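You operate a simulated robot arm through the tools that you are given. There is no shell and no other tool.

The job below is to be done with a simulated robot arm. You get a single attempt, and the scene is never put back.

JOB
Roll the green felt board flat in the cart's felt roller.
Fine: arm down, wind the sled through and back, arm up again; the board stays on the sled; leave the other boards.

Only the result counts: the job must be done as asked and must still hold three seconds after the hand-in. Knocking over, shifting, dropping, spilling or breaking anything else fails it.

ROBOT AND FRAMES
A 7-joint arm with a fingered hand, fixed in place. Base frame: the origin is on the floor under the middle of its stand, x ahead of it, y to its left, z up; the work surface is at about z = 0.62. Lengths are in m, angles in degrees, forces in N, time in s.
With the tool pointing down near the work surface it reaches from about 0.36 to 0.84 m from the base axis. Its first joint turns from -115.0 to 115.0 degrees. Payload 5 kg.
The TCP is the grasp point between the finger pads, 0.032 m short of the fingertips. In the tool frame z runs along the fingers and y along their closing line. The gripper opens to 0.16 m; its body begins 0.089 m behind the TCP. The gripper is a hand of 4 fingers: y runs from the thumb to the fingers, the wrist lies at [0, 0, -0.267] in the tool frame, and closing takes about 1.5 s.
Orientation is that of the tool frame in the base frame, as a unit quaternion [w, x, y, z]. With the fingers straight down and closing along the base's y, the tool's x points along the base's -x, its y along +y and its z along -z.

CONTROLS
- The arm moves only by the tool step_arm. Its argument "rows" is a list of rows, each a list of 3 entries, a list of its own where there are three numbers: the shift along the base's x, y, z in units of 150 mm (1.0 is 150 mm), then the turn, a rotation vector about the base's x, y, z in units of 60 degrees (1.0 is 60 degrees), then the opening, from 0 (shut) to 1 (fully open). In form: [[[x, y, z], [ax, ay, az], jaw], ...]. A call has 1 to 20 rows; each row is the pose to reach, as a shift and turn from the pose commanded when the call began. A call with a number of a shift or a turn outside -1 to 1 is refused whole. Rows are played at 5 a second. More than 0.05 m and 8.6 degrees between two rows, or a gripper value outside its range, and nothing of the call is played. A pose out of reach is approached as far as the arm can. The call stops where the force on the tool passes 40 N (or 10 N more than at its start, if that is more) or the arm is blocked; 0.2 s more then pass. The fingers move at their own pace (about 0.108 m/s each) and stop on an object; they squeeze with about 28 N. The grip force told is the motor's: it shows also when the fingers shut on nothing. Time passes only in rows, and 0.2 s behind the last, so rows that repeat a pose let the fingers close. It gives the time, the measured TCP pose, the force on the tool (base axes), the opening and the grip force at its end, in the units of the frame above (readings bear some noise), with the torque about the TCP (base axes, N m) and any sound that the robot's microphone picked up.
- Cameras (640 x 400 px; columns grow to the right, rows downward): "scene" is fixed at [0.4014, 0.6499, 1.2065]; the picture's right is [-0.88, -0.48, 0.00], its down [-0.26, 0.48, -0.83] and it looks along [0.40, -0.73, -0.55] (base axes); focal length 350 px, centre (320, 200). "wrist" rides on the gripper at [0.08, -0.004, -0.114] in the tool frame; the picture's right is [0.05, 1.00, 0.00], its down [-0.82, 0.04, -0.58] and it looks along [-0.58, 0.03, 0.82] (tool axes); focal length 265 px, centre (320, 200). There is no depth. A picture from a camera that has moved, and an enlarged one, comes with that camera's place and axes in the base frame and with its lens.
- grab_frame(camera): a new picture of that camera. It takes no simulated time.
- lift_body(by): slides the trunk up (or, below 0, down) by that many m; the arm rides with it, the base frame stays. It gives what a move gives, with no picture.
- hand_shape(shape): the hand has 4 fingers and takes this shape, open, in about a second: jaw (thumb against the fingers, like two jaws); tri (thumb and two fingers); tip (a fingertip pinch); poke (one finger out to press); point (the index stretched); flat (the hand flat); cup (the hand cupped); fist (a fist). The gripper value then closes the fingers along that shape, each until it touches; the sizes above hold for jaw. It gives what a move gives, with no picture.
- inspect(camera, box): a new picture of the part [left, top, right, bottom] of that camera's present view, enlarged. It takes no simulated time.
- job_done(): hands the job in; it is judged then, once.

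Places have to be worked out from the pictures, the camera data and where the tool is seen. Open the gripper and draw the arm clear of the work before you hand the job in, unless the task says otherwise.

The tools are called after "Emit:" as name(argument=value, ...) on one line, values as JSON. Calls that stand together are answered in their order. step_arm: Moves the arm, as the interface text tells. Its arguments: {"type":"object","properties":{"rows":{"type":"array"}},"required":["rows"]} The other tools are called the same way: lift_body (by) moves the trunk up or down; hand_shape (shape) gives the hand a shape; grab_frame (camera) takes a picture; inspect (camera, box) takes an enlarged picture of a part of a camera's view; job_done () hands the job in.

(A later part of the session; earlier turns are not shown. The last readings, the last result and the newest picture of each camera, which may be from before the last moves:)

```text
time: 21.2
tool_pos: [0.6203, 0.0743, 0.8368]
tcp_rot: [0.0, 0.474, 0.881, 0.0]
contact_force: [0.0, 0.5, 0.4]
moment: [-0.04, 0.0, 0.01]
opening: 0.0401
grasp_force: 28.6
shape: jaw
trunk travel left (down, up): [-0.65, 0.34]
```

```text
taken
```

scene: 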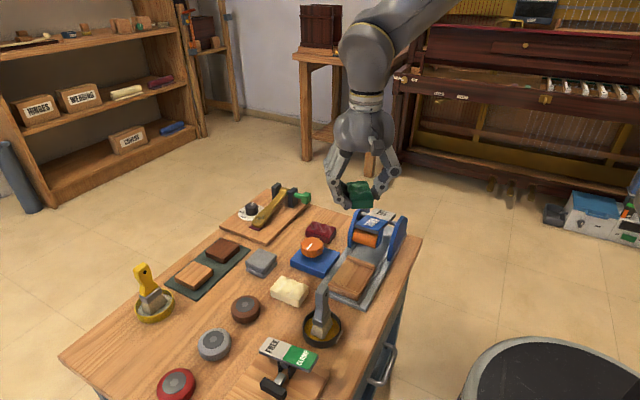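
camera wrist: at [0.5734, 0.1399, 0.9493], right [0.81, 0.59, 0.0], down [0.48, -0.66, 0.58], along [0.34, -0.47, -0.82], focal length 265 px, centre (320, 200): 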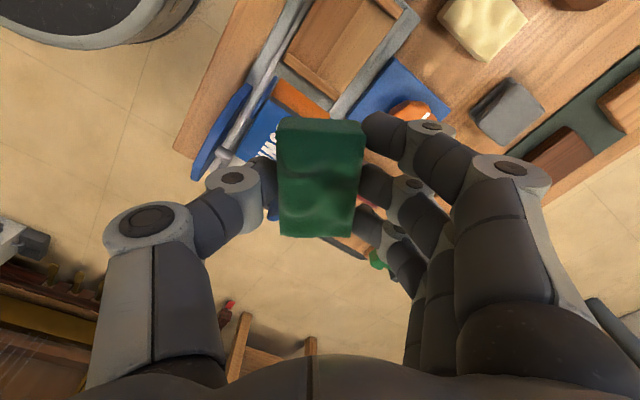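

The turn works and the board is still held. I finish the turn to yaw -90° and move above the sled centre ≈(0.5965,0.136).

Emit:
step_arm(rows=[[[-0.04, 0.1, 0], [0, 0, -0.14], 0.15], [[-0.08, 0.2, 0], [0, 0, -0.28], 0.15], [[-0.12, 0.3, 0], [0, 0, -0.42], 0.15], [[-0.163, 0.4, 0], [0, 0, -0.558], 0.15], [[-0.163, 0.4, 0], [0, 0, -0.558], 0.15], [[-0.163, 0.4, 0], [0, 0, -0.558], 0.15]])

Emit:
grab_frame(camera="wrist")

Emit:
inspect(camera="scene", box=[300, 140, 460, 310])

```text
time: 22.6
tool_pos: [0.597, 0.1348, 0.8347]
tcp_rot: [0.001, 0.707, 0.707, 0.001]
contact_force: [-0.1, 0.7, -0.5]
moment: [0.01, 0.0, -0.02]
opening: 0.0404
grasp_force: 27.9
shape: jaw
trunk travel left (down, up): [-0.65, 0.34]
```

```text
taken
camera wrist: at [0.5942, 0.2148, 0.9493], right [1.0, 0.05, 0.0], down [0.04, -0.82, 0.58], along [0.03, -0.58, -0.82], focal length 265 px, centre (320, 200)
```

wrist: 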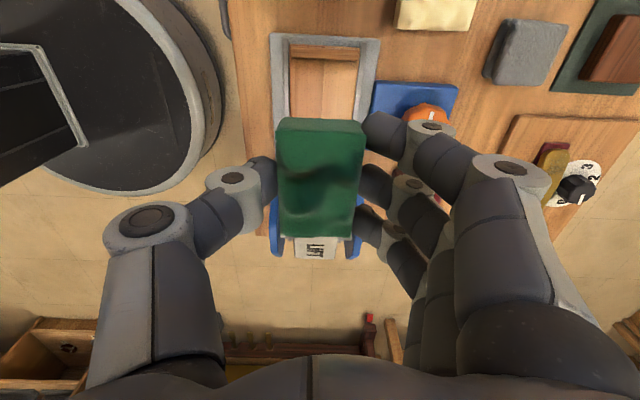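

```text
2.35 times, centred on (380, 225) of scene
camera zoom: at [0.4014, 0.6499, 1.2065], right [-0.88, -0.48, 0.0], down [-0.26, 0.48, -0.83], along [0.4, -0.73, -0.55], focal length 825 px, centre (179, 141)
```

zoom: 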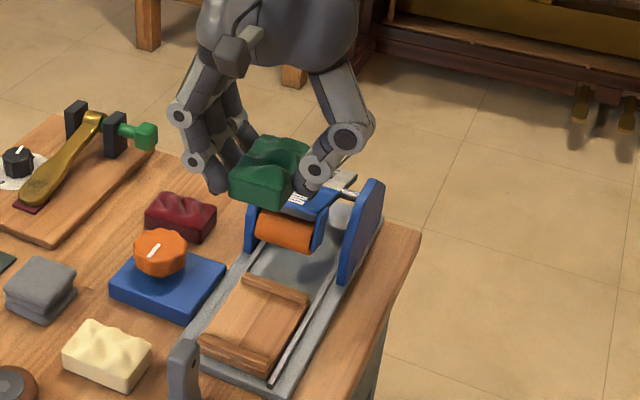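

The board hangs over the sled. I enlarge the wrist view to measure the sled relative to the TCP.

Emit:
inspect(camera="wrist", box=[250, 20, 410, 120])

Emit:
inspect(camera="scene", box=[320, 220, 420, 310])

```text
4.00 times, centred on (330, 70) of wrist
camera zoom: at [0.5942, 0.2148, 0.9493], right [1.0, 0.05, 0.0], down [0.04, -0.82, 0.58], along [0.03, -0.58, -0.82], focal length 1062 px, centre (280, 720)
```

zoom: 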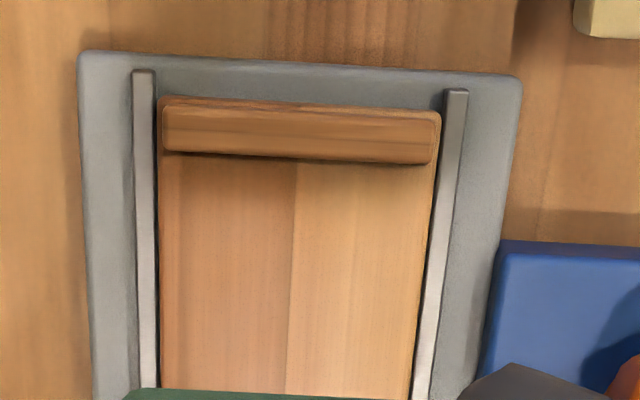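

```text
4.44 times, centred on (370, 265) of scene
camera zoom: at [0.4014, 0.6499, 1.2065], right [-0.88, -0.48, 0.0], down [-0.26, 0.48, -0.83], along [0.4, -0.73, -0.55], focal length 1558 px, centre (98, -89)
```

zoom: 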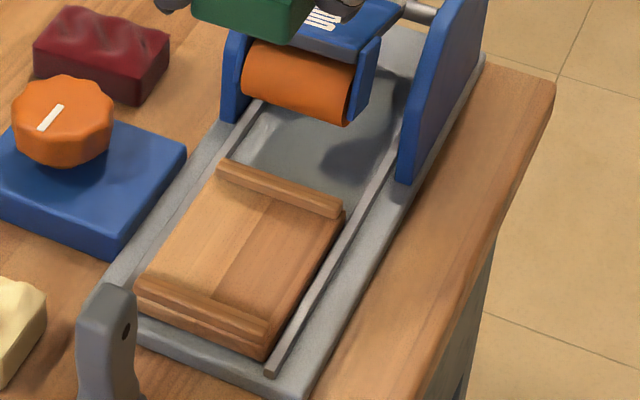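

Sled bed is ≈(0.598,0.1375), interior y≈0.098–0.177, bed height ≈0.645; the board will fit lengthwise with ~5 mm at each end. I lower to z=0.70, about 2 cm above contact, with a small centring shift.

Emit:
step_arm(rows=[[[0.017, 0.02, -0.15], [0, 0, 0], 0.15], [[0.017, 0.02, -0.35], [0, 0, 0], 0.15], [[0.017, 0.02, -0.55], [0, 0, 0], 0.15], [[0.017, 0.02, -0.75], [0, 0, 0], 0.15], [[0.017, 0.02, -0.9], [0, 0, 0], 0.15], [[0.017, 0.02, -0.9], [0, 0, 0], 0.15]])

Emit:
grab_frame(camera="wrist")

Emit:
inspect(camera="scene", box=[310, 200, 430, 310])

```text
time: 24.0
tool_pos: [0.6006, 0.1384, 0.7001]
tcp_rot: [0.0, 0.707, 0.707, -0.001]
contact_force: [-0.1, 0.5, -0.1]
moment: [0.0, -0.01, 0.02]
opening: 0.0402
grasp_force: 27.8
shape: jaw
trunk travel left (down, up): [-0.65, 0.34]
```

```text
taken
camera wrist: at [0.5969, 0.219, 0.8137], right [1.0, 0.05, 0.0], down [0.04, -0.82, 0.58], along [0.03, -0.58, -0.82], focal length 265 px, centre (320, 200)
```

wrist: 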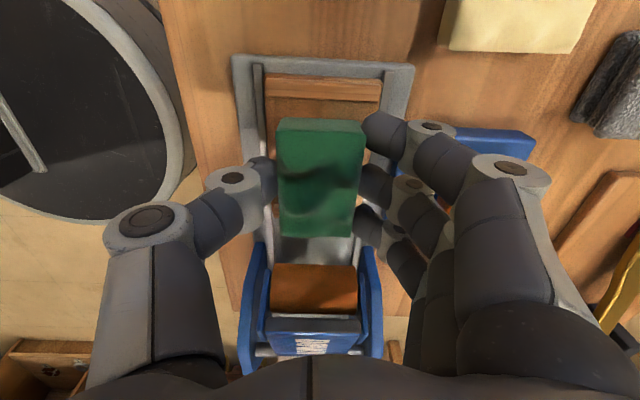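

```text
3.64 times, centred on (370, 255) of scene
camera zoom: at [0.4014, 0.6499, 1.2065], right [-0.88, -0.48, 0.0], down [-0.26, 0.48, -0.83], along [0.4, -0.73, -0.55], focal length 1274 px, centre (138, 0)
```

zoom: 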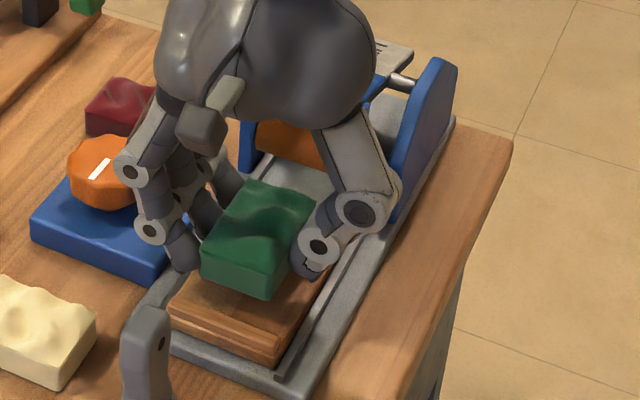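

The board hovers above the sled. I check the alignment against the lips in a close-up.

Emit:
inspect(camera="wrist", box=[220, 50, 420, 175])

Emit:
inspect(camera="wrist", box=[230, 170, 430, 295])

```text
3.20 times, centred on (320, 112) of wrist
camera zoom: at [0.5969, 0.219, 0.8137], right [1.0, 0.05, 0.0], down [0.04, -0.82, 0.58], along [0.03, -0.58, -0.82], focal length 849 px, centre (320, 480)
```

zoom: 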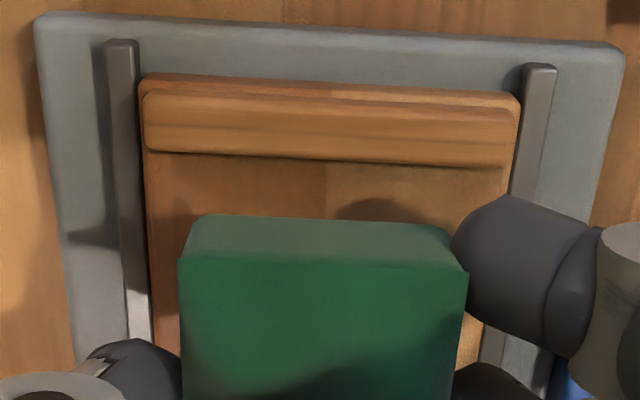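

```text
3.20 times, centred on (330, 232) of wrist
camera zoom: at [0.5969, 0.219, 0.8137], right [1.0, 0.05, 0.0], down [0.04, -0.82, 0.58], along [0.03, -0.58, -0.82], focal length 849 px, centre (288, 96)
```

zoom: 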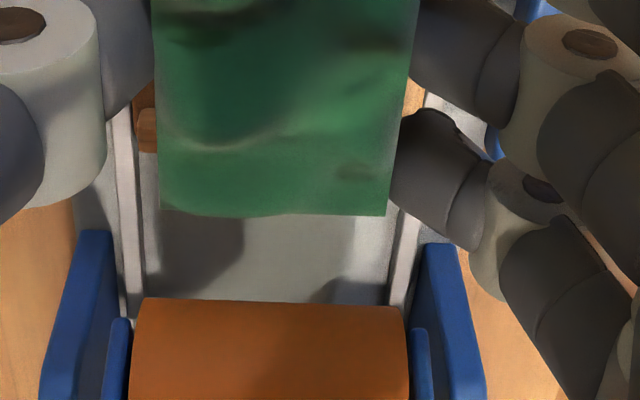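

Alignment is within about 1 mm. I lower slowly toward the bed, watching for contact.

Emit:
step_arm(rows=[[[0.007, 0.007, -0.02], [0, 0, 0], 0.15], [[0.007, 0.007, -0.04], [0, 0, 0], 0.15], [[0.007, 0.007, -0.06], [0, 0, 0], 0.15], [[0.007, 0.007, -0.08], [0, 0, 0], 0.15], [[0.007, 0.007, -0.1], [0, 0, 0], 0.15], [[0.007, 0.007, -0.11], [0, 0, 0], 0.15], [[0.007, 0.007, -0.11], [0, 0, 0], 0.15]])

Emit:
inspect(camera="scene", box=[330, 230, 410, 300])

Emit:
inspect(camera="wrist", box=[220, 50, 420, 175])

```text
time: 25.6
tool_pos: [0.6006, 0.1393, 0.6836]
tcp_rot: [0.001, 0.707, 0.707, 0.001]
contact_force: [0.5, 0.5, 5.9]
moment: [0.19, -0.21, -0.01]
opening: 0.0404
grasp_force: 28.1
shape: jaw
trunk travel left (down, up): [-0.65, 0.34]
```

```text
5.71 times, centred on (370, 265) of scene
camera zoom: at [0.4014, 0.6499, 1.2065], right [-0.88, -0.48, 0.0], down [-0.26, 0.48, -0.83], along [0.4, -0.73, -0.55], focal length 2003 px, centre (34, -171)
```

zoom: 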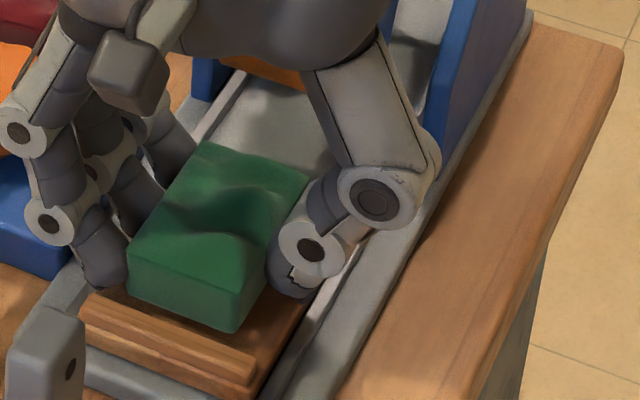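

```text
3.20 times, centred on (320, 112) of wrist
camera zoom: at [0.5974, 0.2202, 0.7982], right [1.0, 0.05, 0.0], down [0.04, -0.82, 0.58], along [0.03, -0.58, -0.82], focal length 849 px, centre (320, 480)
```

zoom: 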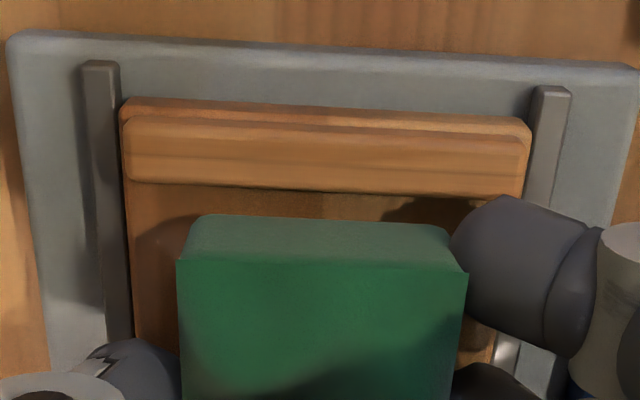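

Light contact (≈6 N) at TCP z≈0.684, with the moment pointing to the +x/+y side, perhaps a fingertip on the rail or the board's corner. I lower 1.5 mm more to see how the force behaves.

Emit:
step_arm(rows=[[[0, 0, -0.005], [0, 0, 0], 0.15], [[0, 0, -0.01], [0, 0, 0], 0.15], [[0, 0, -0.01], [0, 0, 0], 0.15]])

Emit:
inspect(camera="scene", box=[335, 240, 395, 290])

Emit:
inspect(camera="wrist", box=[340, 80, 440, 180])

```text
time: 26.4
tool_pos: [0.5992, 0.1383, 0.6813]
tcp_rot: [-0.001, 0.707, 0.708, 0.0]
contact_force: [-0.3, 0.1, -0.4]
moment: [-0.01, -0.01, 0.02]
opening: 0.0401
grasp_force: 28.0
shape: jaw
trunk travel left (down, up): [-0.65, 0.34]
```

```text
8.00 times, centred on (365, 265) of scene
camera zoom: at [0.4014, 0.6499, 1.2065], right [-0.88, -0.48, 0.0], down [-0.26, 0.48, -0.83], along [0.4, -0.73, -0.55], focal length 2804 px, centre (-40, -320)
```

zoom: 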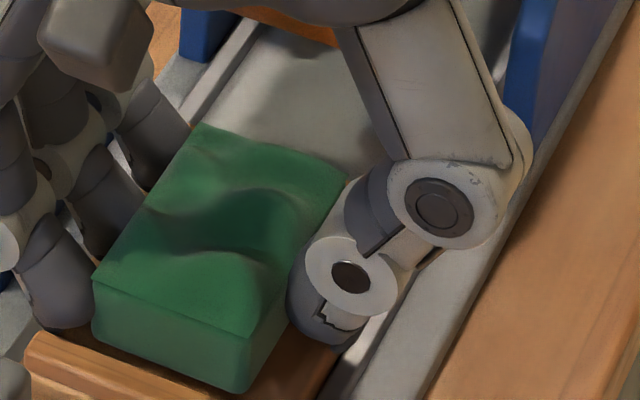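

```text
4.00 times, centred on (390, 130) of wrist
camera zoom: at [0.5967, 0.22, 0.7958], right [1.0, 0.05, 0.0], down [0.04, -0.82, 0.58], along [0.03, -0.58, -0.82], focal length 1062 px, centre (40, 480)
```

zoom: 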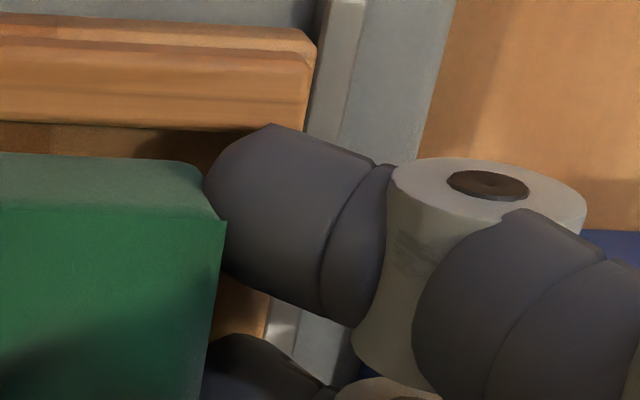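

The force vanished again (≈0 N) after 1.5 mm more, so something shifted or slid slightly; I check the whole picture for changes before continuing.

Emit:
inspect(camera="wrist", box=[220, 50, 420, 175])

Emit:
inspect(camera="scene", box=[240, 180, 440, 330])

Emit:
inspect(camera="wrist", box=[230, 170, 430, 295])

```text
3.20 times, centred on (320, 112) of wrist
camera zoom: at [0.5967, 0.22, 0.7958], right [1.0, 0.05, 0.0], down [0.04, -0.82, 0.58], along [0.03, -0.58, -0.82], focal length 849 px, centre (320, 480)
```

zoom: 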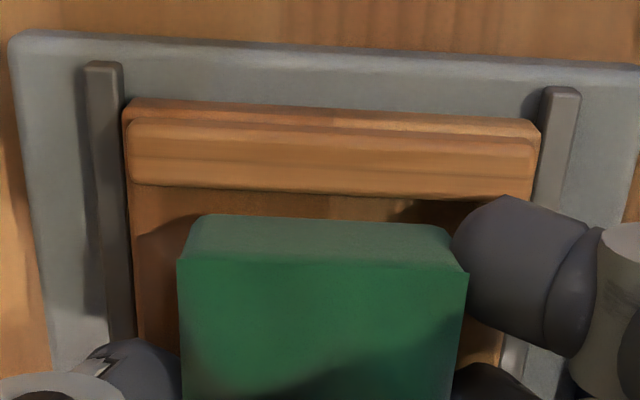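

```text
2.67 times, centred on (340, 255) of scene
camera zoom: at [0.4014, 0.6499, 1.2065], right [-0.88, -0.48, 0.0], down [-0.26, 0.48, -0.83], along [0.4, -0.73, -0.55], focal length 935 px, centre (267, 53)
```

zoom: 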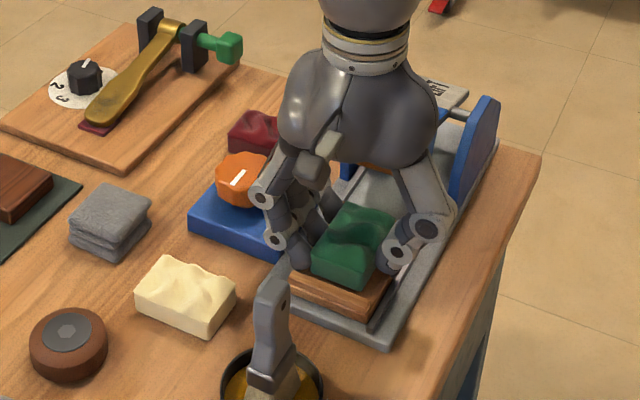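

```text
3.20 times, centred on (330, 232) of wrist
camera zoom: at [0.5967, 0.22, 0.7958], right [1.0, 0.05, 0.0], down [0.04, -0.82, 0.58], along [0.03, -0.58, -0.82], focal length 849 px, centre (288, 96)
```

zoom: 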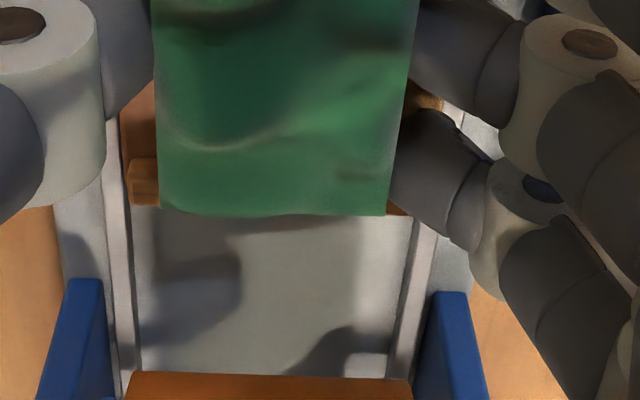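

Nothing else moved; the arm just relaxed ~1 mm in x (a fingertip slid past the rail edge). I continue down in 1 mm steps to find the bed.

Emit:
step_arm(rows=[[[0, 0, -0.007], [0, 0, 0], 0.15], [[0, 0, -0.013], [0, 0, 0], 0.15], [[0, 0, -0.013], [0, 0, 0], 0.15]])

```text
time: 27.2
tool_pos: [0.5997, 0.1393, 0.6805]
tcp_rot: [0.0, 0.707, 0.707, 0.0]
contact_force: [-0.4, -0.1, 0.0]
moment: [0.02, 0.01, 0.01]
opening: 0.0399
grasp_force: 28.2
shape: jaw
trunk travel left (down, up): [-0.65, 0.34]
```

Still no contact at z≈0.680. I go down another 2–3 mm in small steps.

Emit:
step_arm(rows=[[[0, 0, -0.007], [0, 0, 0], 0.15], [[0, 0, -0.013], [0, 0, 0], 0.15], [[0, 0, -0.02], [0, 0, 0], 0.15], [[0, 0, -0.02], [0, 0, 0], 0.15]])

Emit:
inspect(camera="scene", box=[335, 240, 395, 290])

```text
time: 28.2
tool_pos: [0.5996, 0.1383, 0.6794]
tcp_rot: [0.001, 0.708, 0.706, 0.002]
contact_force: [0.7, -6.5, 20.3]
moment: [0.14, -0.35, -0.22]
opening: 0.0406
grasp_force: 28.7
shape: jaw
trunk travel left (down, up): [-0.65, 0.34]
```

```text
8.00 times, centred on (365, 265) of scene
camera zoom: at [0.4014, 0.6499, 1.2065], right [-0.88, -0.48, 0.0], down [-0.26, 0.48, -0.83], along [0.4, -0.73, -0.55], focal length 2804 px, centre (-40, -320)
```

zoom: 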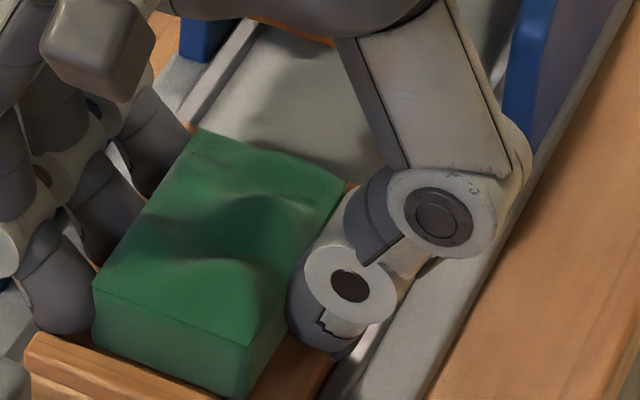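

Firm contact now (≈20 N), so the bed is ≈2 mm below the z=0.680 pose. I go back up 2 mm to the force-free height and open the hand gently there.

Emit:
step_arm(rows=[[[0, 0, 0.01], [0, 0, 0], 0.15], [[0, 0, 0.01], [0, 0, 0], 0.15]])

```text
time: 28.8
tool_pos: [0.6015, 0.139, 0.6778]
tcp_rot: [0.0, 0.707, 0.707, 0.0]
contact_force: [3.0, -8.1, 15.1]
moment: [0.12, -0.45, -0.31]
opening: 0.0406
grasp_force: 28.4
shape: jaw
trunk travel left (down, up): [-0.65, 0.34]
```

The residual force/moment points to the front finger tip rubbing the front lip end (the three fingers nearly span the lip spacing). I raise 2 mm and shift 0.5 mm toward -y to relieve it, then check.

Emit:
step_arm(rows=[[[0, -0.002, 0.01], [0, 0, 0], 0.15], [[0, -0.003, 0.017], [0, 0, 0], 0.15], [[0, -0.003, 0.017], [0, 0, 0], 0.15]])

Emit:
inspect(camera="wrist", box=[220, 50, 420, 175])

Emit:
inspect(camera="scene", box=[335, 240, 395, 290])

```text
time: 29.6
tool_pos: [0.5987, 0.1392, 0.68]
tcp_rot: [-0.001, 0.707, 0.707, -0.001]
contact_force: [-0.4, -3.4, -1.2]
moment: [-0.11, 0.04, -0.12]
opening: 0.0404
grasp_force: 27.8
shape: jaw
trunk travel left (down, up): [-0.65, 0.34]
```

```text
3.20 times, centred on (320, 112) of wrist
camera zoom: at [0.5954, 0.2202, 0.7946], right [1.0, 0.05, 0.0], down [0.04, -0.82, 0.58], along [0.03, -0.58, -0.82], focal length 849 px, centre (320, 480)
```

zoom: 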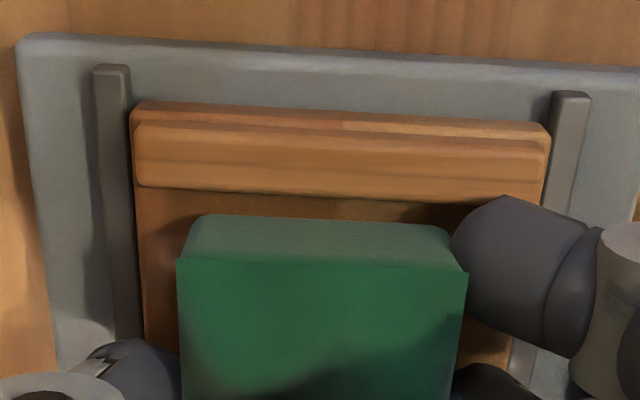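

```text
8.00 times, centred on (365, 265) of scene
camera zoom: at [0.4014, 0.6499, 1.2065], right [-0.88, -0.48, 0.0], down [-0.26, 0.48, -0.83], along [0.4, -0.73, -0.55], focal length 2804 px, centre (-40, -320)
```

zoom: 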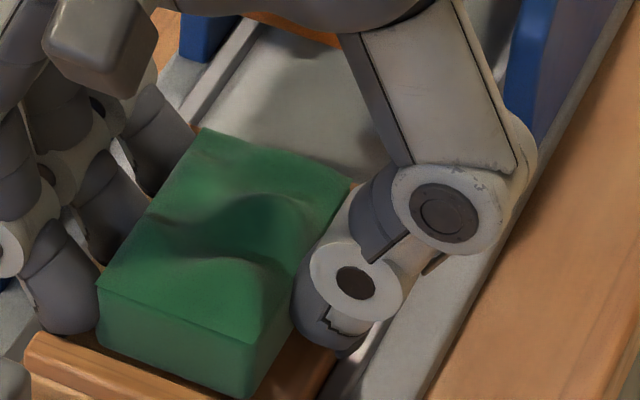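

Only a small sideways force (−3.4 N) remains and the board is within ~1–2 mm of the bed, inside the lips. I open the hand gradually to release it.

Emit:
step_arm(rows=[[[0, -0.003, 0], [0, 0, 0], 0.26], [[0, -0.003, 0], [0, 0, 0], 0.29], [[0, -0.003, 0], [0, 0, 0], 0.32], [[0, -0.003, 0], [0, 0, 0], 0.36], [[0, -0.003, 0], [0, 0, 0], 0.4], [[0, -0.003, 0], [0, 0, 0], 0.45], [[0, -0.003, 0], [0, 0, 0], 0.45]])

Emit:
inspect(camera="scene", box=[320, 230, 400, 290])

Emit:
grab_frame(camera="wrist")

```text
time: 31.2
tool_pos: [0.5996, 0.1395, 0.6816]
tcp_rot: [0.0, 0.707, 0.707, 0.0]
contact_force: [-0.5, 0.3, -0.2]
moment: [-0.01, -0.02, -0.01]
opening: 0.0712
grasp_force: 0.1
shape: jaw
trunk travel left (down, up): [-0.65, 0.34]
```

```text
6.67 times, centred on (360, 260) of scene
camera zoom: at [0.4014, 0.6499, 1.2065], right [-0.88, -0.48, 0.0], down [-0.26, 0.48, -0.83], along [0.4, -0.73, -0.55], focal length 2336 px, centre (53, -200)
```

zoom: 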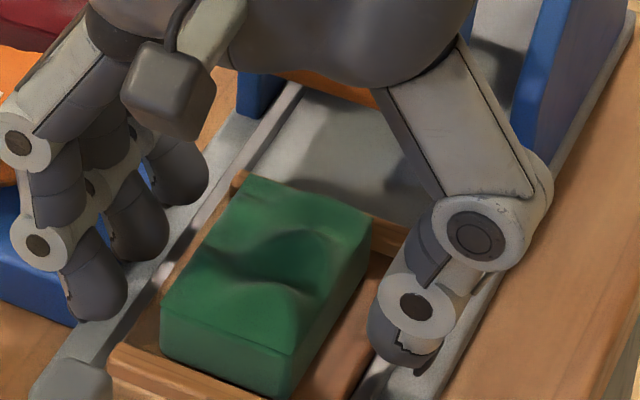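

```text
taken
camera wrist: at [0.5966, 0.2189, 0.7955], right [1.0, 0.05, 0.0], down [0.04, -0.82, 0.58], along [0.03, -0.58, -0.82], focal length 265 px, centre (320, 200)
```

wrist: 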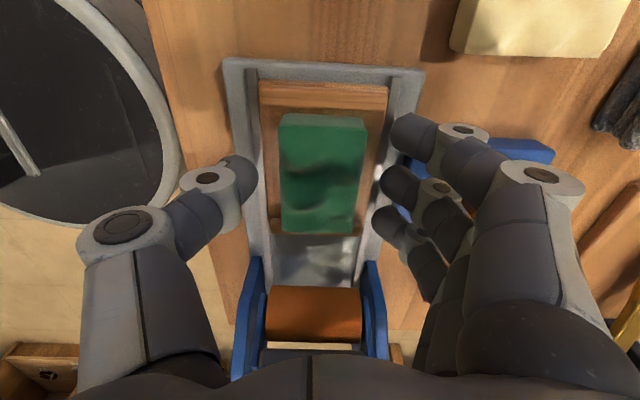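

The board is released on the sled. I check that it sits flat between the lips.

Emit:
inspect(camera="wrist", box=[220, 60, 420, 185])

Emit:
inspect(camera="wrist", box=[220, 160, 420, 285])

```text
3.20 times, centred on (320, 122) of wrist
camera zoom: at [0.5966, 0.2189, 0.7955], right [1.0, 0.05, 0.0], down [0.04, -0.82, 0.58], along [0.03, -0.58, -0.82], focal length 849 px, centre (320, 448)
```

zoom: 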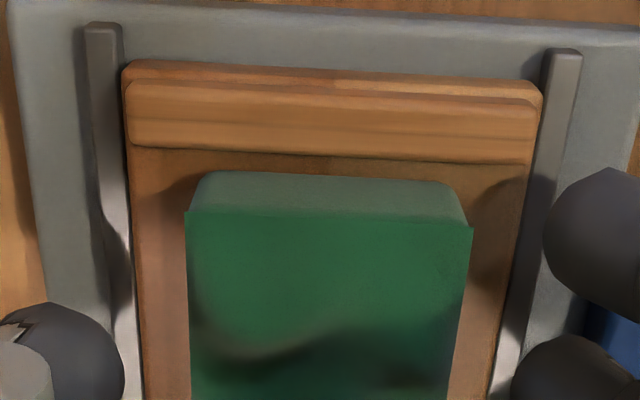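

```text
3.20 times, centred on (320, 222) of wrist
camera zoom: at [0.5966, 0.2189, 0.7955], right [1.0, 0.05, 0.0], down [0.04, -0.82, 0.58], along [0.03, -0.58, -0.82], focal length 849 px, centre (320, 128)
```

zoom: 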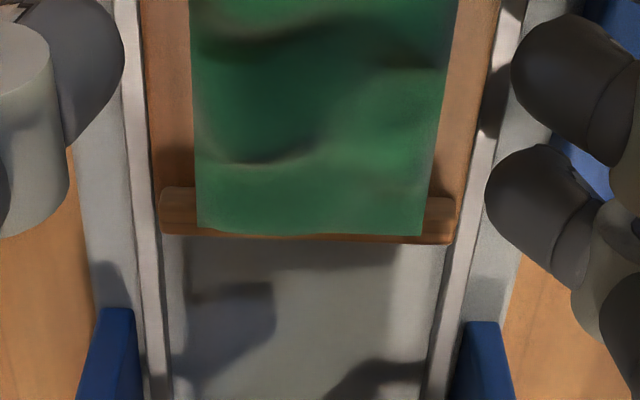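

The board lies flat inside the lips (about 3 mm from the back lip, 4–5 mm from the front). I lift the hand straight up to clear it, then view the roller arm.

Emit:
step_arm(rows=[[[0, 0, 0.1], [0, 0, 0], 0.45], [[0, 0, 0.25], [0, 0, 0], 0.45], [[0, 0, 0.45], [0, 0, 0], 0.45], [[0, 0, 0.7], [0, 0, 0], 0.45], [[0, 0, 0.95], [0, 0, 0], 0.45], [[0, 0, 1.0], [0, 0, 0], 0.45]])

Emit:
hand_shape(shape="poke")

Emit:
grab_frame(camera="wrist")

Emit:
grab_frame(camera="scene")

```text
time: 32.6
tool_pos: [0.5997, 0.1392, 0.8305]
tcp_rot: [0.0, 0.707, 0.707, 0.0]
contact_force: [0.0, -0.3, 0.2]
moment: [0.01, 0.04, -0.01]
opening: 0.0713
grasp_force: 0.1
shape: jaw
trunk travel left (down, up): [-0.65, 0.34]
```

```text
time: 33.5
tool_pos: [0.6008, 0.1387, 0.8322]
tcp_rot: [0.0, 0.707, 0.707, 0.0]
contact_force: [0.3, -0.3, 0.2]
moment: [-0.05, -0.04, -0.01]
opening: 0.0001
grasp_force: 0.0
shape: poke
trunk travel left (down, up): [-0.65, 0.34]
```

```text
taken
camera wrist: at [0.5973, 0.2203, 0.9454], right [1.0, 0.05, 0.0], down [0.04, -0.82, 0.58], along [0.03, -0.58, -0.82], focal length 265 px, centre (320, 200)
```

wrist: 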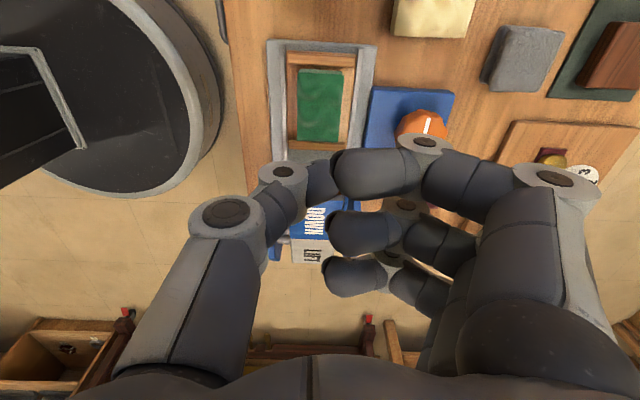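

```text
taken
```

scene: 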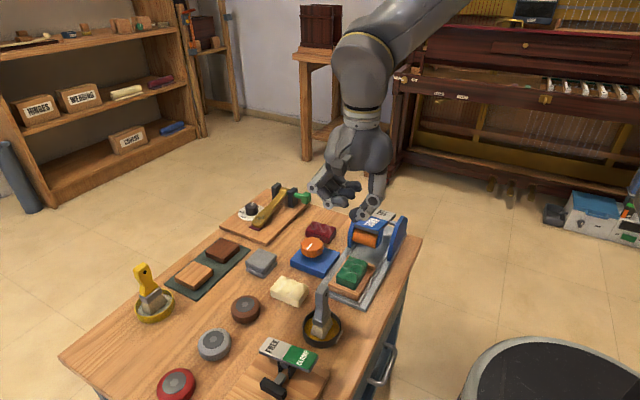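

Poke shape looks unfinished; I let it settle a moment and look again.

Emit:
step_arm(rows=[[[0, 0, 0.02], [0, 0, 0], 1], [[0, 0, 0.02], [0, 0, 0], 1], [[0, 0, 0.02], [0, 0, 0], 1], [[0, 0, 0.02], [0, 0, 0], 1], [[0, 0, 0.02], [0, 0, 0], 1]])

Emit:
grab_frame(camera="wrist")

Emit:
inspect(camera="scene", box=[290, 120, 430, 260])

```text
time: 34.7
tool_pos: [0.6022, 0.1404, 0.8335]
tcp_rot: [0.0, 0.707, 0.707, 0.0]
contact_force: [-1.2, -0.2, 0.2]
moment: [-0.04, 0.02, -0.01]
opening: 0.0
grasp_force: 0.0
shape: poke
trunk travel left (down, up): [-0.65, 0.34]
```

```text
taken
camera wrist: at [0.5975, 0.2199, 0.9479], right [1.0, 0.05, 0.0], down [0.04, -0.82, 0.58], along [0.03, -0.58, -0.82], focal length 265 px, centre (320, 200)
```

wrist: 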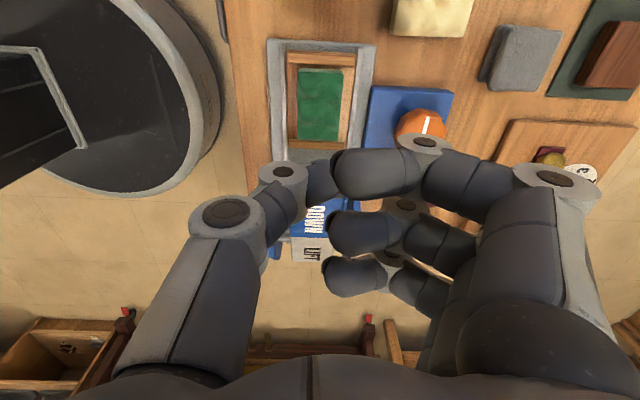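

```text
2.86 times, centred on (360, 190) of scene
camera zoom: at [0.4014, 0.6499, 1.2065], right [-0.88, -0.48, 0.0], down [-0.26, 0.48, -0.83], along [0.4, -0.73, -0.55], focal length 1001 px, centre (206, 229)
```

zoom: 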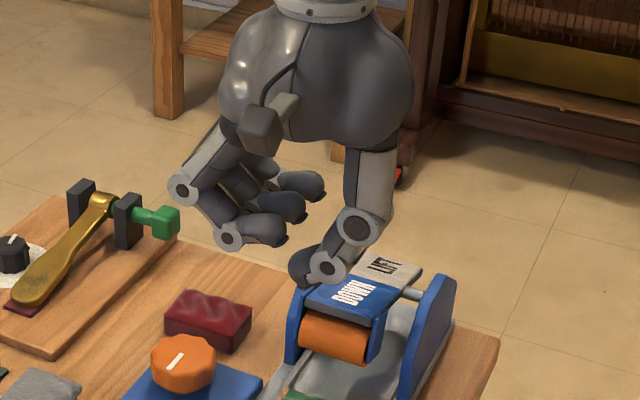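

In "poke" the fingers fold and only the thumb points down. I try "point" (index stretched) to compare, since it may give a cleaner pressing tip.

Emit:
hand_shape(shape="point")

Emit:
grab_frame(camera="wrist")

Emit:
inspect(camera="scene", box=[290, 120, 430, 260])

```text
time: 35.6
tool_pos: [0.6022, 0.14, 0.833]
tcp_rot: [0.0, 0.707, 0.707, 0.0]
contact_force: [0.1, -0.6, 0.3]
moment: [0.01, 0.02, -0.01]
opening: 0.1521
grasp_force: 0.1
shape: point
trunk travel left (down, up): [-0.65, 0.34]
```

```text
taken
camera wrist: at [0.5975, 0.2199, 0.9479], right [1.0, 0.05, 0.0], down [0.04, -0.82, 0.58], along [0.03, -0.58, -0.82], focal length 265 px, centre (320, 200)
```

wrist: 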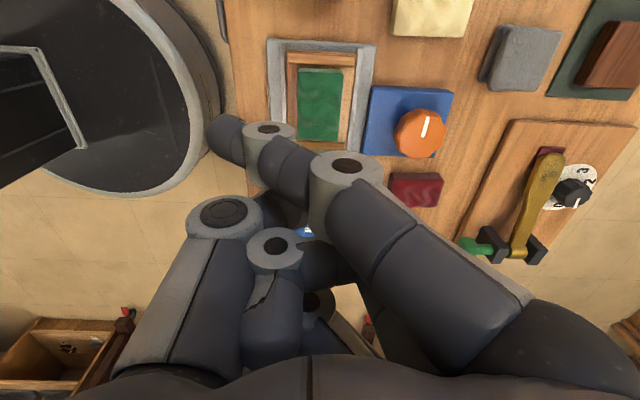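

```text
2.86 times, centred on (360, 190) of scene
camera zoom: at [0.4014, 0.6499, 1.2065], right [-0.88, -0.48, 0.0], down [-0.26, 0.48, -0.83], along [0.4, -0.73, -0.55], focal length 1001 px, centre (206, 229)
```

zoom: 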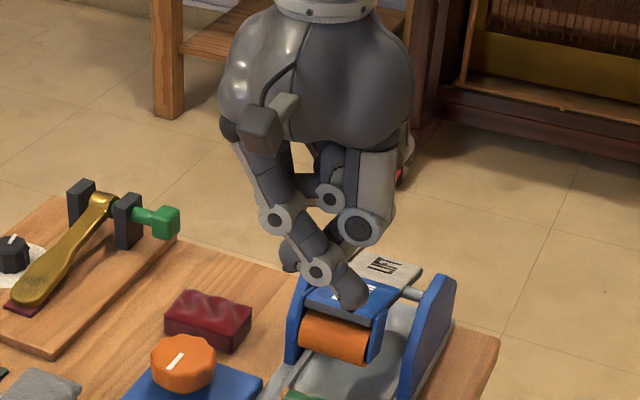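

The index in "point" slants across, also not ideal. A closed jaw gives a compact, stiff tip near the TCP, so I look at that.

Emit:
hand_shape(shape="jaw")

Emit:
step_arm(rows=[[[0, 0, 0], [0, 0, 0], 0.5], [[0, 0, 0], [0, 0, 0], 0.0], [[0, 0, 0], [0, 0, 0], 0.0], [[0, 0, 0], [0, 0, 0], 0.0], [[0, 0, 0], [0, 0, 0], 0.0], [[0, 0, 0], [0, 0, 0], 0.0], [[0, 0, 0], [0, 0, 0], 0.0], [[0, 0, 0], [0, 0, 0], 0.0]])

Emit:
grab_frame(camera="wrist")

Emit:
inspect(camera="scene", box=[290, 120, 430, 260])

```text
time: 36.5
tool_pos: [0.6009, 0.1393, 0.8337]
tcp_rot: [0.0, 0.707, 0.707, 0.0]
contact_force: [-0.6, 0.7, -0.2]
moment: [0.01, -0.01, -0.01]
opening: 0.1598
grasp_force: 0.1
shape: jaw
trunk travel left (down, up): [-0.65, 0.34]
```

```text
time: 38.3
tool_pos: [0.6, 0.1401, 0.8341]
tcp_rot: [-0.001, 0.707, 0.707, 0.0]
contact_force: [0.4, 0.4, 0.4]
moment: [0.02, -0.02, 0.01]
opening: 0.0
grasp_force: 27.7
shape: jaw
trunk travel left (down, up): [-0.65, 0.34]
```

```text
taken
camera wrist: at [0.5975, 0.2199, 0.9479], right [1.0, 0.05, 0.0], down [0.04, -0.82, 0.58], along [0.03, -0.58, -0.82], focal length 265 px, centre (320, 200)
```

wrist: 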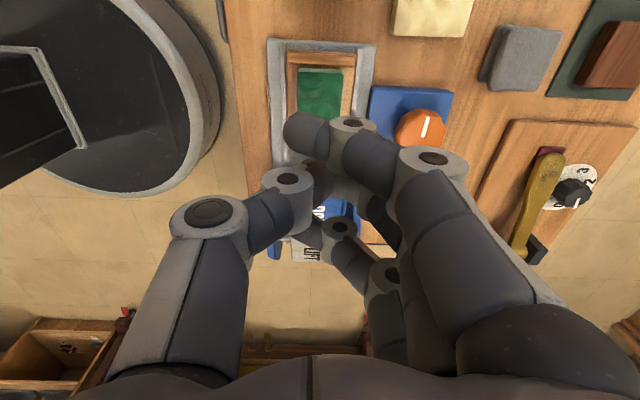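

```text
2.86 times, centred on (360, 190) of scene
camera zoom: at [0.4014, 0.6499, 1.2065], right [-0.88, -0.48, 0.0], down [-0.26, 0.48, -0.83], along [0.4, -0.73, -0.55], focal length 1001 px, centre (206, 229)
```

zoom: 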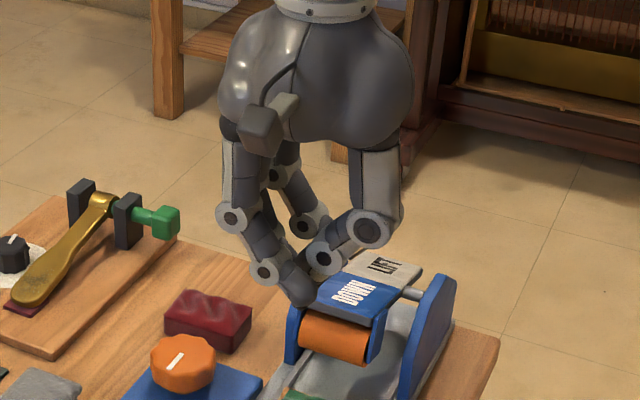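

Closed jaw puts the tips together near the TCP. Before pressing I need the rocker's geometry, so I open the hand and move to view the roller from above.

Emit:
step_arm(rows=[[[0, -0.1, 0.1], [0, 0, 0], 1], [[0, -0.25, 0.2], [0, 0, 0], 1], [[0, -0.4, 0.3], [0, 0, 0], 1], [[0, -0.5, 0.3], [0, 0, 0], 1], [[0, -0.5, 0.3], [0, 0, 0], 1], [[0, -0.5, 0.3], [0, 0, 0], 1], [[0, -0.5, 0.3], [0, 0, 0], 1]])

Emit:
grab_frame(camera="wrist")

Emit:
inspect(camera="wrist", box=[220, 60, 420, 260])

Emit:
inspect(camera="scene", box=[310, 190, 430, 300])

```text
time: 39.9
tool_pos: [0.5994, 0.0631, 0.8814]
tcp_rot: [0.0, 0.707, 0.707, 0.001]
contact_force: [0.4, -0.2, 0.3]
moment: [0.01, 0.02, 0.02]
opening: 0.16
grasp_force: 0.1
shape: jaw
trunk travel left (down, up): [-0.65, 0.34]
```

```text
taken
camera wrist: at [0.5957, 0.1431, 0.9941], right [1.0, 0.05, 0.0], down [0.04, -0.82, 0.58], along [0.03, -0.58, -0.82], focal length 265 px, centre (320, 200)
```

wrist: 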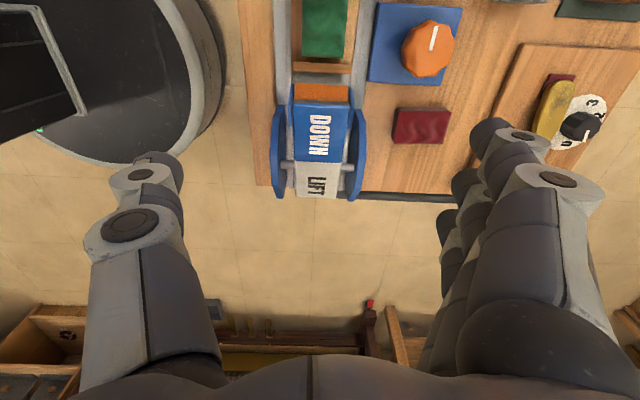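

```text
2.00 times, centred on (320, 160) of wrist
camera zoom: at [0.5957, 0.1431, 0.9941], right [1.0, 0.05, 0.0], down [0.04, -0.82, 0.58], along [0.03, -0.58, -0.82], focal length 531 px, centre (320, 280)
```

zoom: 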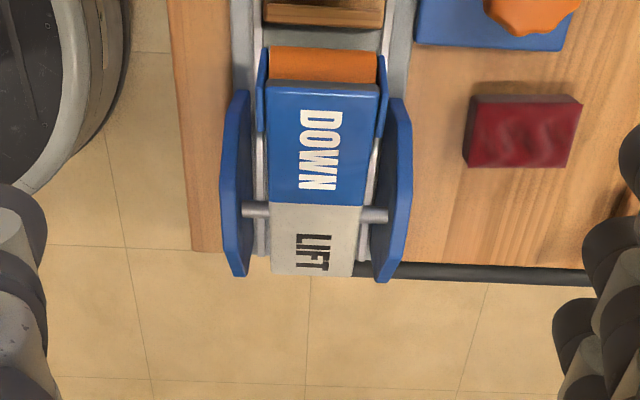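

```text
3.64 times, centred on (370, 245) of scene
camera zoom: at [0.4014, 0.6499, 1.2065], right [-0.88, -0.48, 0.0], down [-0.26, 0.48, -0.83], along [0.4, -0.73, -0.55], focal length 1274 px, centre (138, 36)
```

zoom: 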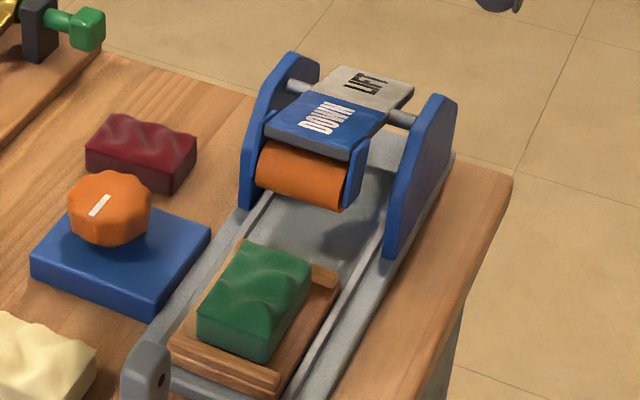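

I triangulate the rocker: DOWN end at x≈0.574–0.628, y≈0.072, z≈0.735; LIFT end at y≈-0.06, z≈0.70; pivot near y≈0. With the jaw fully open, the lone thumb is a straight vertical finger (0.09 m to -x of the TCP at this yaw), so I'll press the DOWN pad with it at (0.601,0.055): TCP to (0.691,0.055,0.80) first.

Emit:
step_arm(rows=[[[0.2, -0.02, -0.1], [0, 0, 0], 1], [[0.4, -0.04, -0.25], [0, 0, 0], 1], [[0.606, -0.061, -0.4], [0, 0, 0], 1], [[0.606, -0.061, -0.527], [0, 0, 0], 1], [[0.606, -0.061, -0.527], [0, 0, 0], 1]])

Emit:
grab_frame(camera="wrist")

Emit:
inspect(camera="scene", box=[270, 140, 430, 280])

```text
time: 41.1
tool_pos: [0.6878, 0.0546, 0.8008]
tcp_rot: [0.0, 0.707, 0.707, 0.0]
contact_force: [0.4, 0.2, 0.1]
moment: [-0.01, 0.02, -0.01]
opening: 0.1598
grasp_force: 0.0
shape: jaw
trunk travel left (down, up): [-0.65, 0.34]
```

```text
taken
camera wrist: at [0.6852, 0.1353, 0.9147], right [1.0, 0.05, 0.0], down [0.04, -0.82, 0.58], along [0.03, -0.58, -0.82], focal length 265 px, centre (320, 200)
```

wrist: 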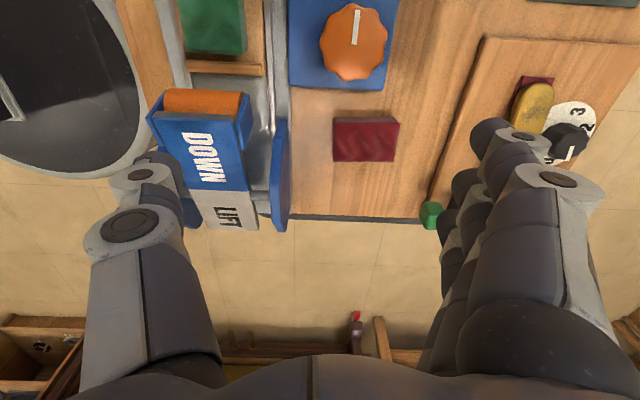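

```text
2.86 times, centred on (350, 210) of scene
camera zoom: at [0.4014, 0.6499, 1.2065], right [-0.88, -0.48, 0.0], down [-0.26, 0.48, -0.83], along [0.4, -0.73, -0.55], focal length 1001 px, centre (234, 171)
```

zoom: 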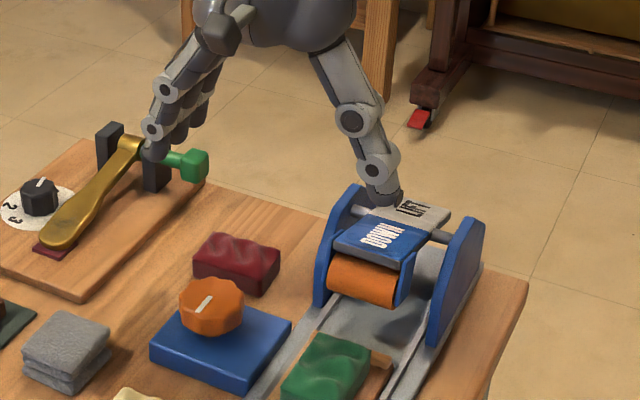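

Thumb tip is where predicted above the DOWN pad. I descend slowly onto the pad and press.

Emit:
step_arm(rows=[[[0, 0, -0.12], [0, 0, 0], 1], [[0, 0, -0.22], [0, 0, 0], 1], [[0, 0, -0.26], [0, 0, 0], 1], [[0, 0, -0.29], [0, 0, 0], 1], [[0, 0, -0.32], [0, 0, 0], 1], [[0, 0, -0.32], [0, 0, 0], 1]])

Emit:
inspect(camera="scene", box=[310, 190, 430, 300])

```text
time: 42.5
tool_pos: [0.6907, 0.0557, 0.7513]
tcp_rot: [-0.001, 0.707, 0.707, -0.001]
contact_force: [-0.5, 0.1, 0.3]
moment: [0.0, 0.0, -0.01]
opening: 0.1602
grasp_force: 0.2
shape: jaw
trunk travel left (down, up): [-0.65, 0.34]
```

```text
3.64 times, centred on (370, 245) of scene
camera zoom: at [0.4014, 0.6499, 1.2065], right [-0.88, -0.48, 0.0], down [-0.26, 0.48, -0.83], along [0.4, -0.73, -0.55], focal length 1274 px, centre (138, 36)
```

zoom: 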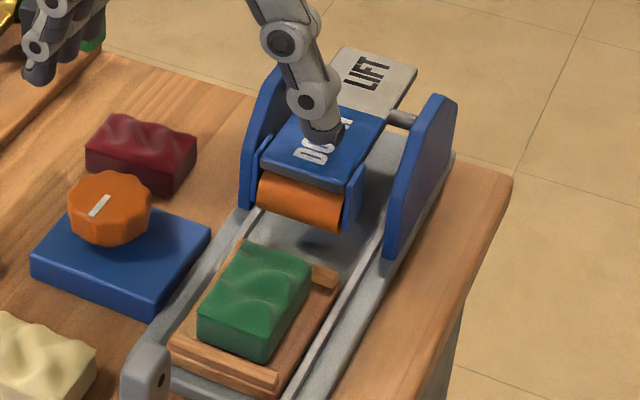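

The arm is already tilting down under the thumb with almost no force. I keep pressing down gently until it meets its stop.

Emit:
step_arm(rows=[[[0, 0, -0.02], [0, 0, 0], 1], [[0, 0, -0.04], [0, 0, 0], 1], [[0, 0, -0.06], [0, 0, 0], 1], [[0, 0, -0.08], [0, 0, 0], 1], [[0, 0, -0.1], [0, 0, 0], 1], [[0, 0, -0.1], [0, 0, 0], 1]])

Emit:
inspect(camera="scene", box=[310, 190, 430, 300])

```text
time: 43.9
tool_pos: [0.6927, 0.0532, 0.7379]
tcp_rot: [0.002, 0.707, 0.707, 0.002]
contact_force: [7.5, 0.8, 23.2]
moment: [0.08, 2.04, -0.12]
opening: 0.1595
grasp_force: 0.1
shape: jaw
trunk travel left (down, up): [-0.65, 0.34]
```

```text
3.64 times, centred on (370, 245) of scene
camera zoom: at [0.4014, 0.6499, 1.2065], right [-0.88, -0.48, 0.0], down [-0.26, 0.48, -0.83], along [0.4, -0.73, -0.55], focal length 1274 px, centre (138, 36)
```

zoom: 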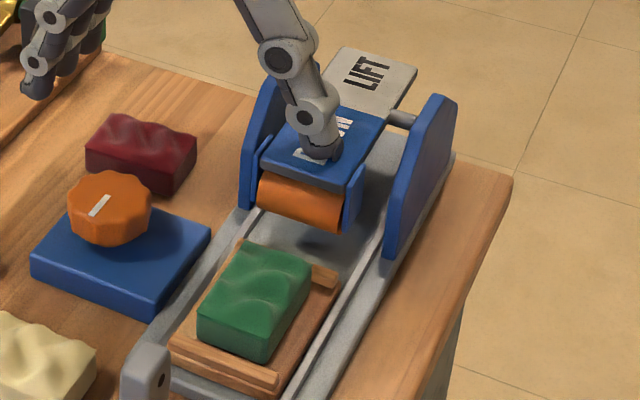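

The arm has hit its stop (23 N, no further movement). I lift the thumb off and check whether the arm stays down.

Emit:
step_arm(rows=[[[0, 0, 0.1], [0, 0, 0], 1], [[0, 0, 0.25], [0, 0, 0], 1], [[0, 0, 0.5], [0, 0, 0], 1], [[0, 0, 0.75], [0, 0, 0], 1], [[0, 0, 0.75], [0, 0, 0], 1]])

Emit:
inspect(camera="scene", box=[310, 190, 430, 300])

Emit:
grab_frame(camera="wrist")

```text
time: 45.1
tool_pos: [0.692, 0.0542, 0.849]
tcp_rot: [-0.001, 0.707, 0.707, -0.001]
contact_force: [-0.1, 0.2, 0.4]
moment: [-0.01, 0.02, -0.04]
opening: 0.1598
grasp_force: 0.2
shape: jaw
trunk travel left (down, up): [-0.65, 0.34]
```

```text
3.64 times, centred on (370, 245) of scene
camera zoom: at [0.4014, 0.6499, 1.2065], right [-0.88, -0.48, 0.0], down [-0.26, 0.48, -0.83], along [0.4, -0.73, -0.55], focal length 1274 px, centre (138, 36)
```

zoom: 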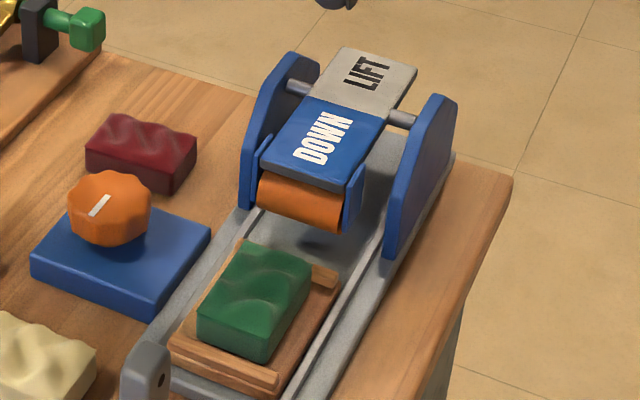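

```text
taken
camera wrist: at [0.6875, 0.1348, 0.9634], right [1.0, 0.05, 0.0], down [0.04, -0.82, 0.58], along [0.03, -0.58, -0.82], focal length 265 px, centre (320, 200)
```

wrist: 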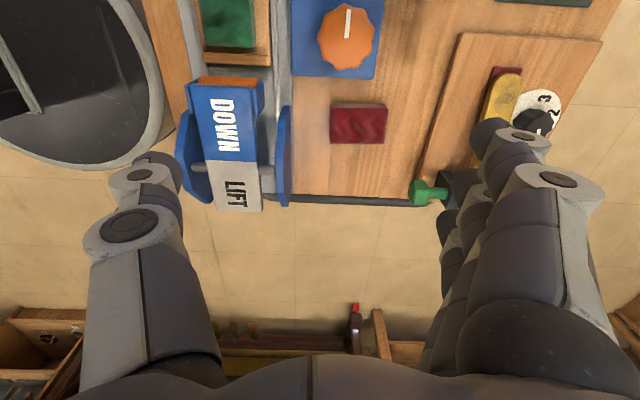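

The arm stays down. Next is the winding knob, which I triangulate at ≈(0.713,0.118), top z≈0.68, pointer toward +y. I move above it for a close look.

Emit:
step_arm(rows=[[[0.04, 0.15, 0], [0, 0, 0], 1], [[0.09, 0.3, -0.05], [0, 0, 0], 1], [[0.14, 0.42, -0.15], [0, 0, 0], 1], [[0.14, 0.42, -0.25], [0, 0, 0], 1], [[0.14, 0.42, -0.25], [0, 0, 0], 1]])

Emit:
grab_frame(camera="wrist")

Emit:
inspect(camera="wrist", box=[220, 40, 420, 165])

Emit:
inspect(camera="scene", box=[270, 210, 370, 290])

```text
time: 46.3
tool_pos: [0.7123, 0.1166, 0.8131]
tcp_rot: [0.0, 0.707, 0.707, 0.0]
contact_force: [0.7, 0.0, -0.3]
moment: [-0.03, 0.02, 0.01]
opening: 0.1598
grasp_force: 0.1
shape: jaw
trunk travel left (down, up): [-0.65, 0.34]
```

```text
taken
camera wrist: at [0.7086, 0.198, 0.9273], right [1.0, 0.05, 0.0], down [0.04, -0.82, 0.58], along [0.03, -0.58, -0.82], focal length 265 px, centre (320, 200)
```

wrist: 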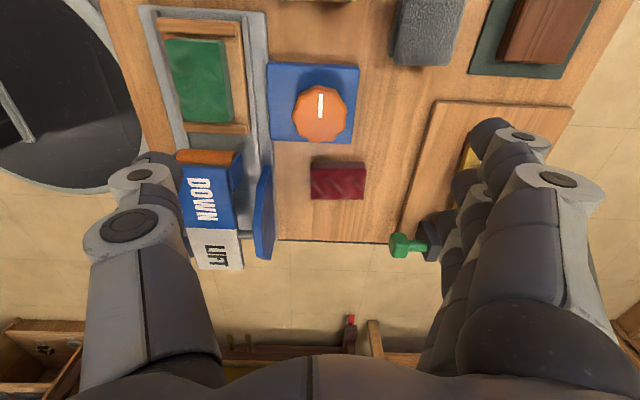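

```text
3.20 times, centred on (320, 102) of wrist
camera zoom: at [0.7086, 0.198, 0.9273], right [1.0, 0.05, 0.0], down [0.04, -0.82, 0.58], along [0.03, -0.58, -0.82], focal length 849 px, centre (320, 512)
```

zoom: 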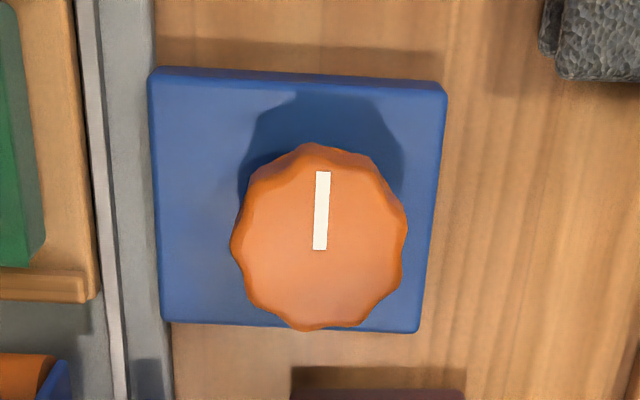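

```text
5.00 times, centred on (320, 250) of scene
camera zoom: at [0.4014, 0.6499, 1.2065], right [-0.88, -0.48, 0.0], down [-0.26, 0.48, -0.83], along [0.4, -0.73, -0.55], focal length 1752 px, centre (320, -50)
```

zoom: 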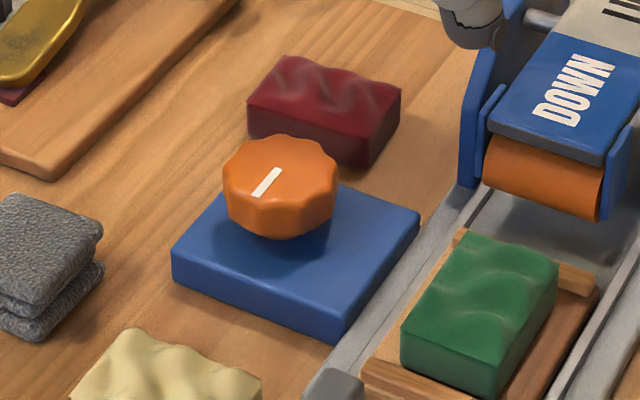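

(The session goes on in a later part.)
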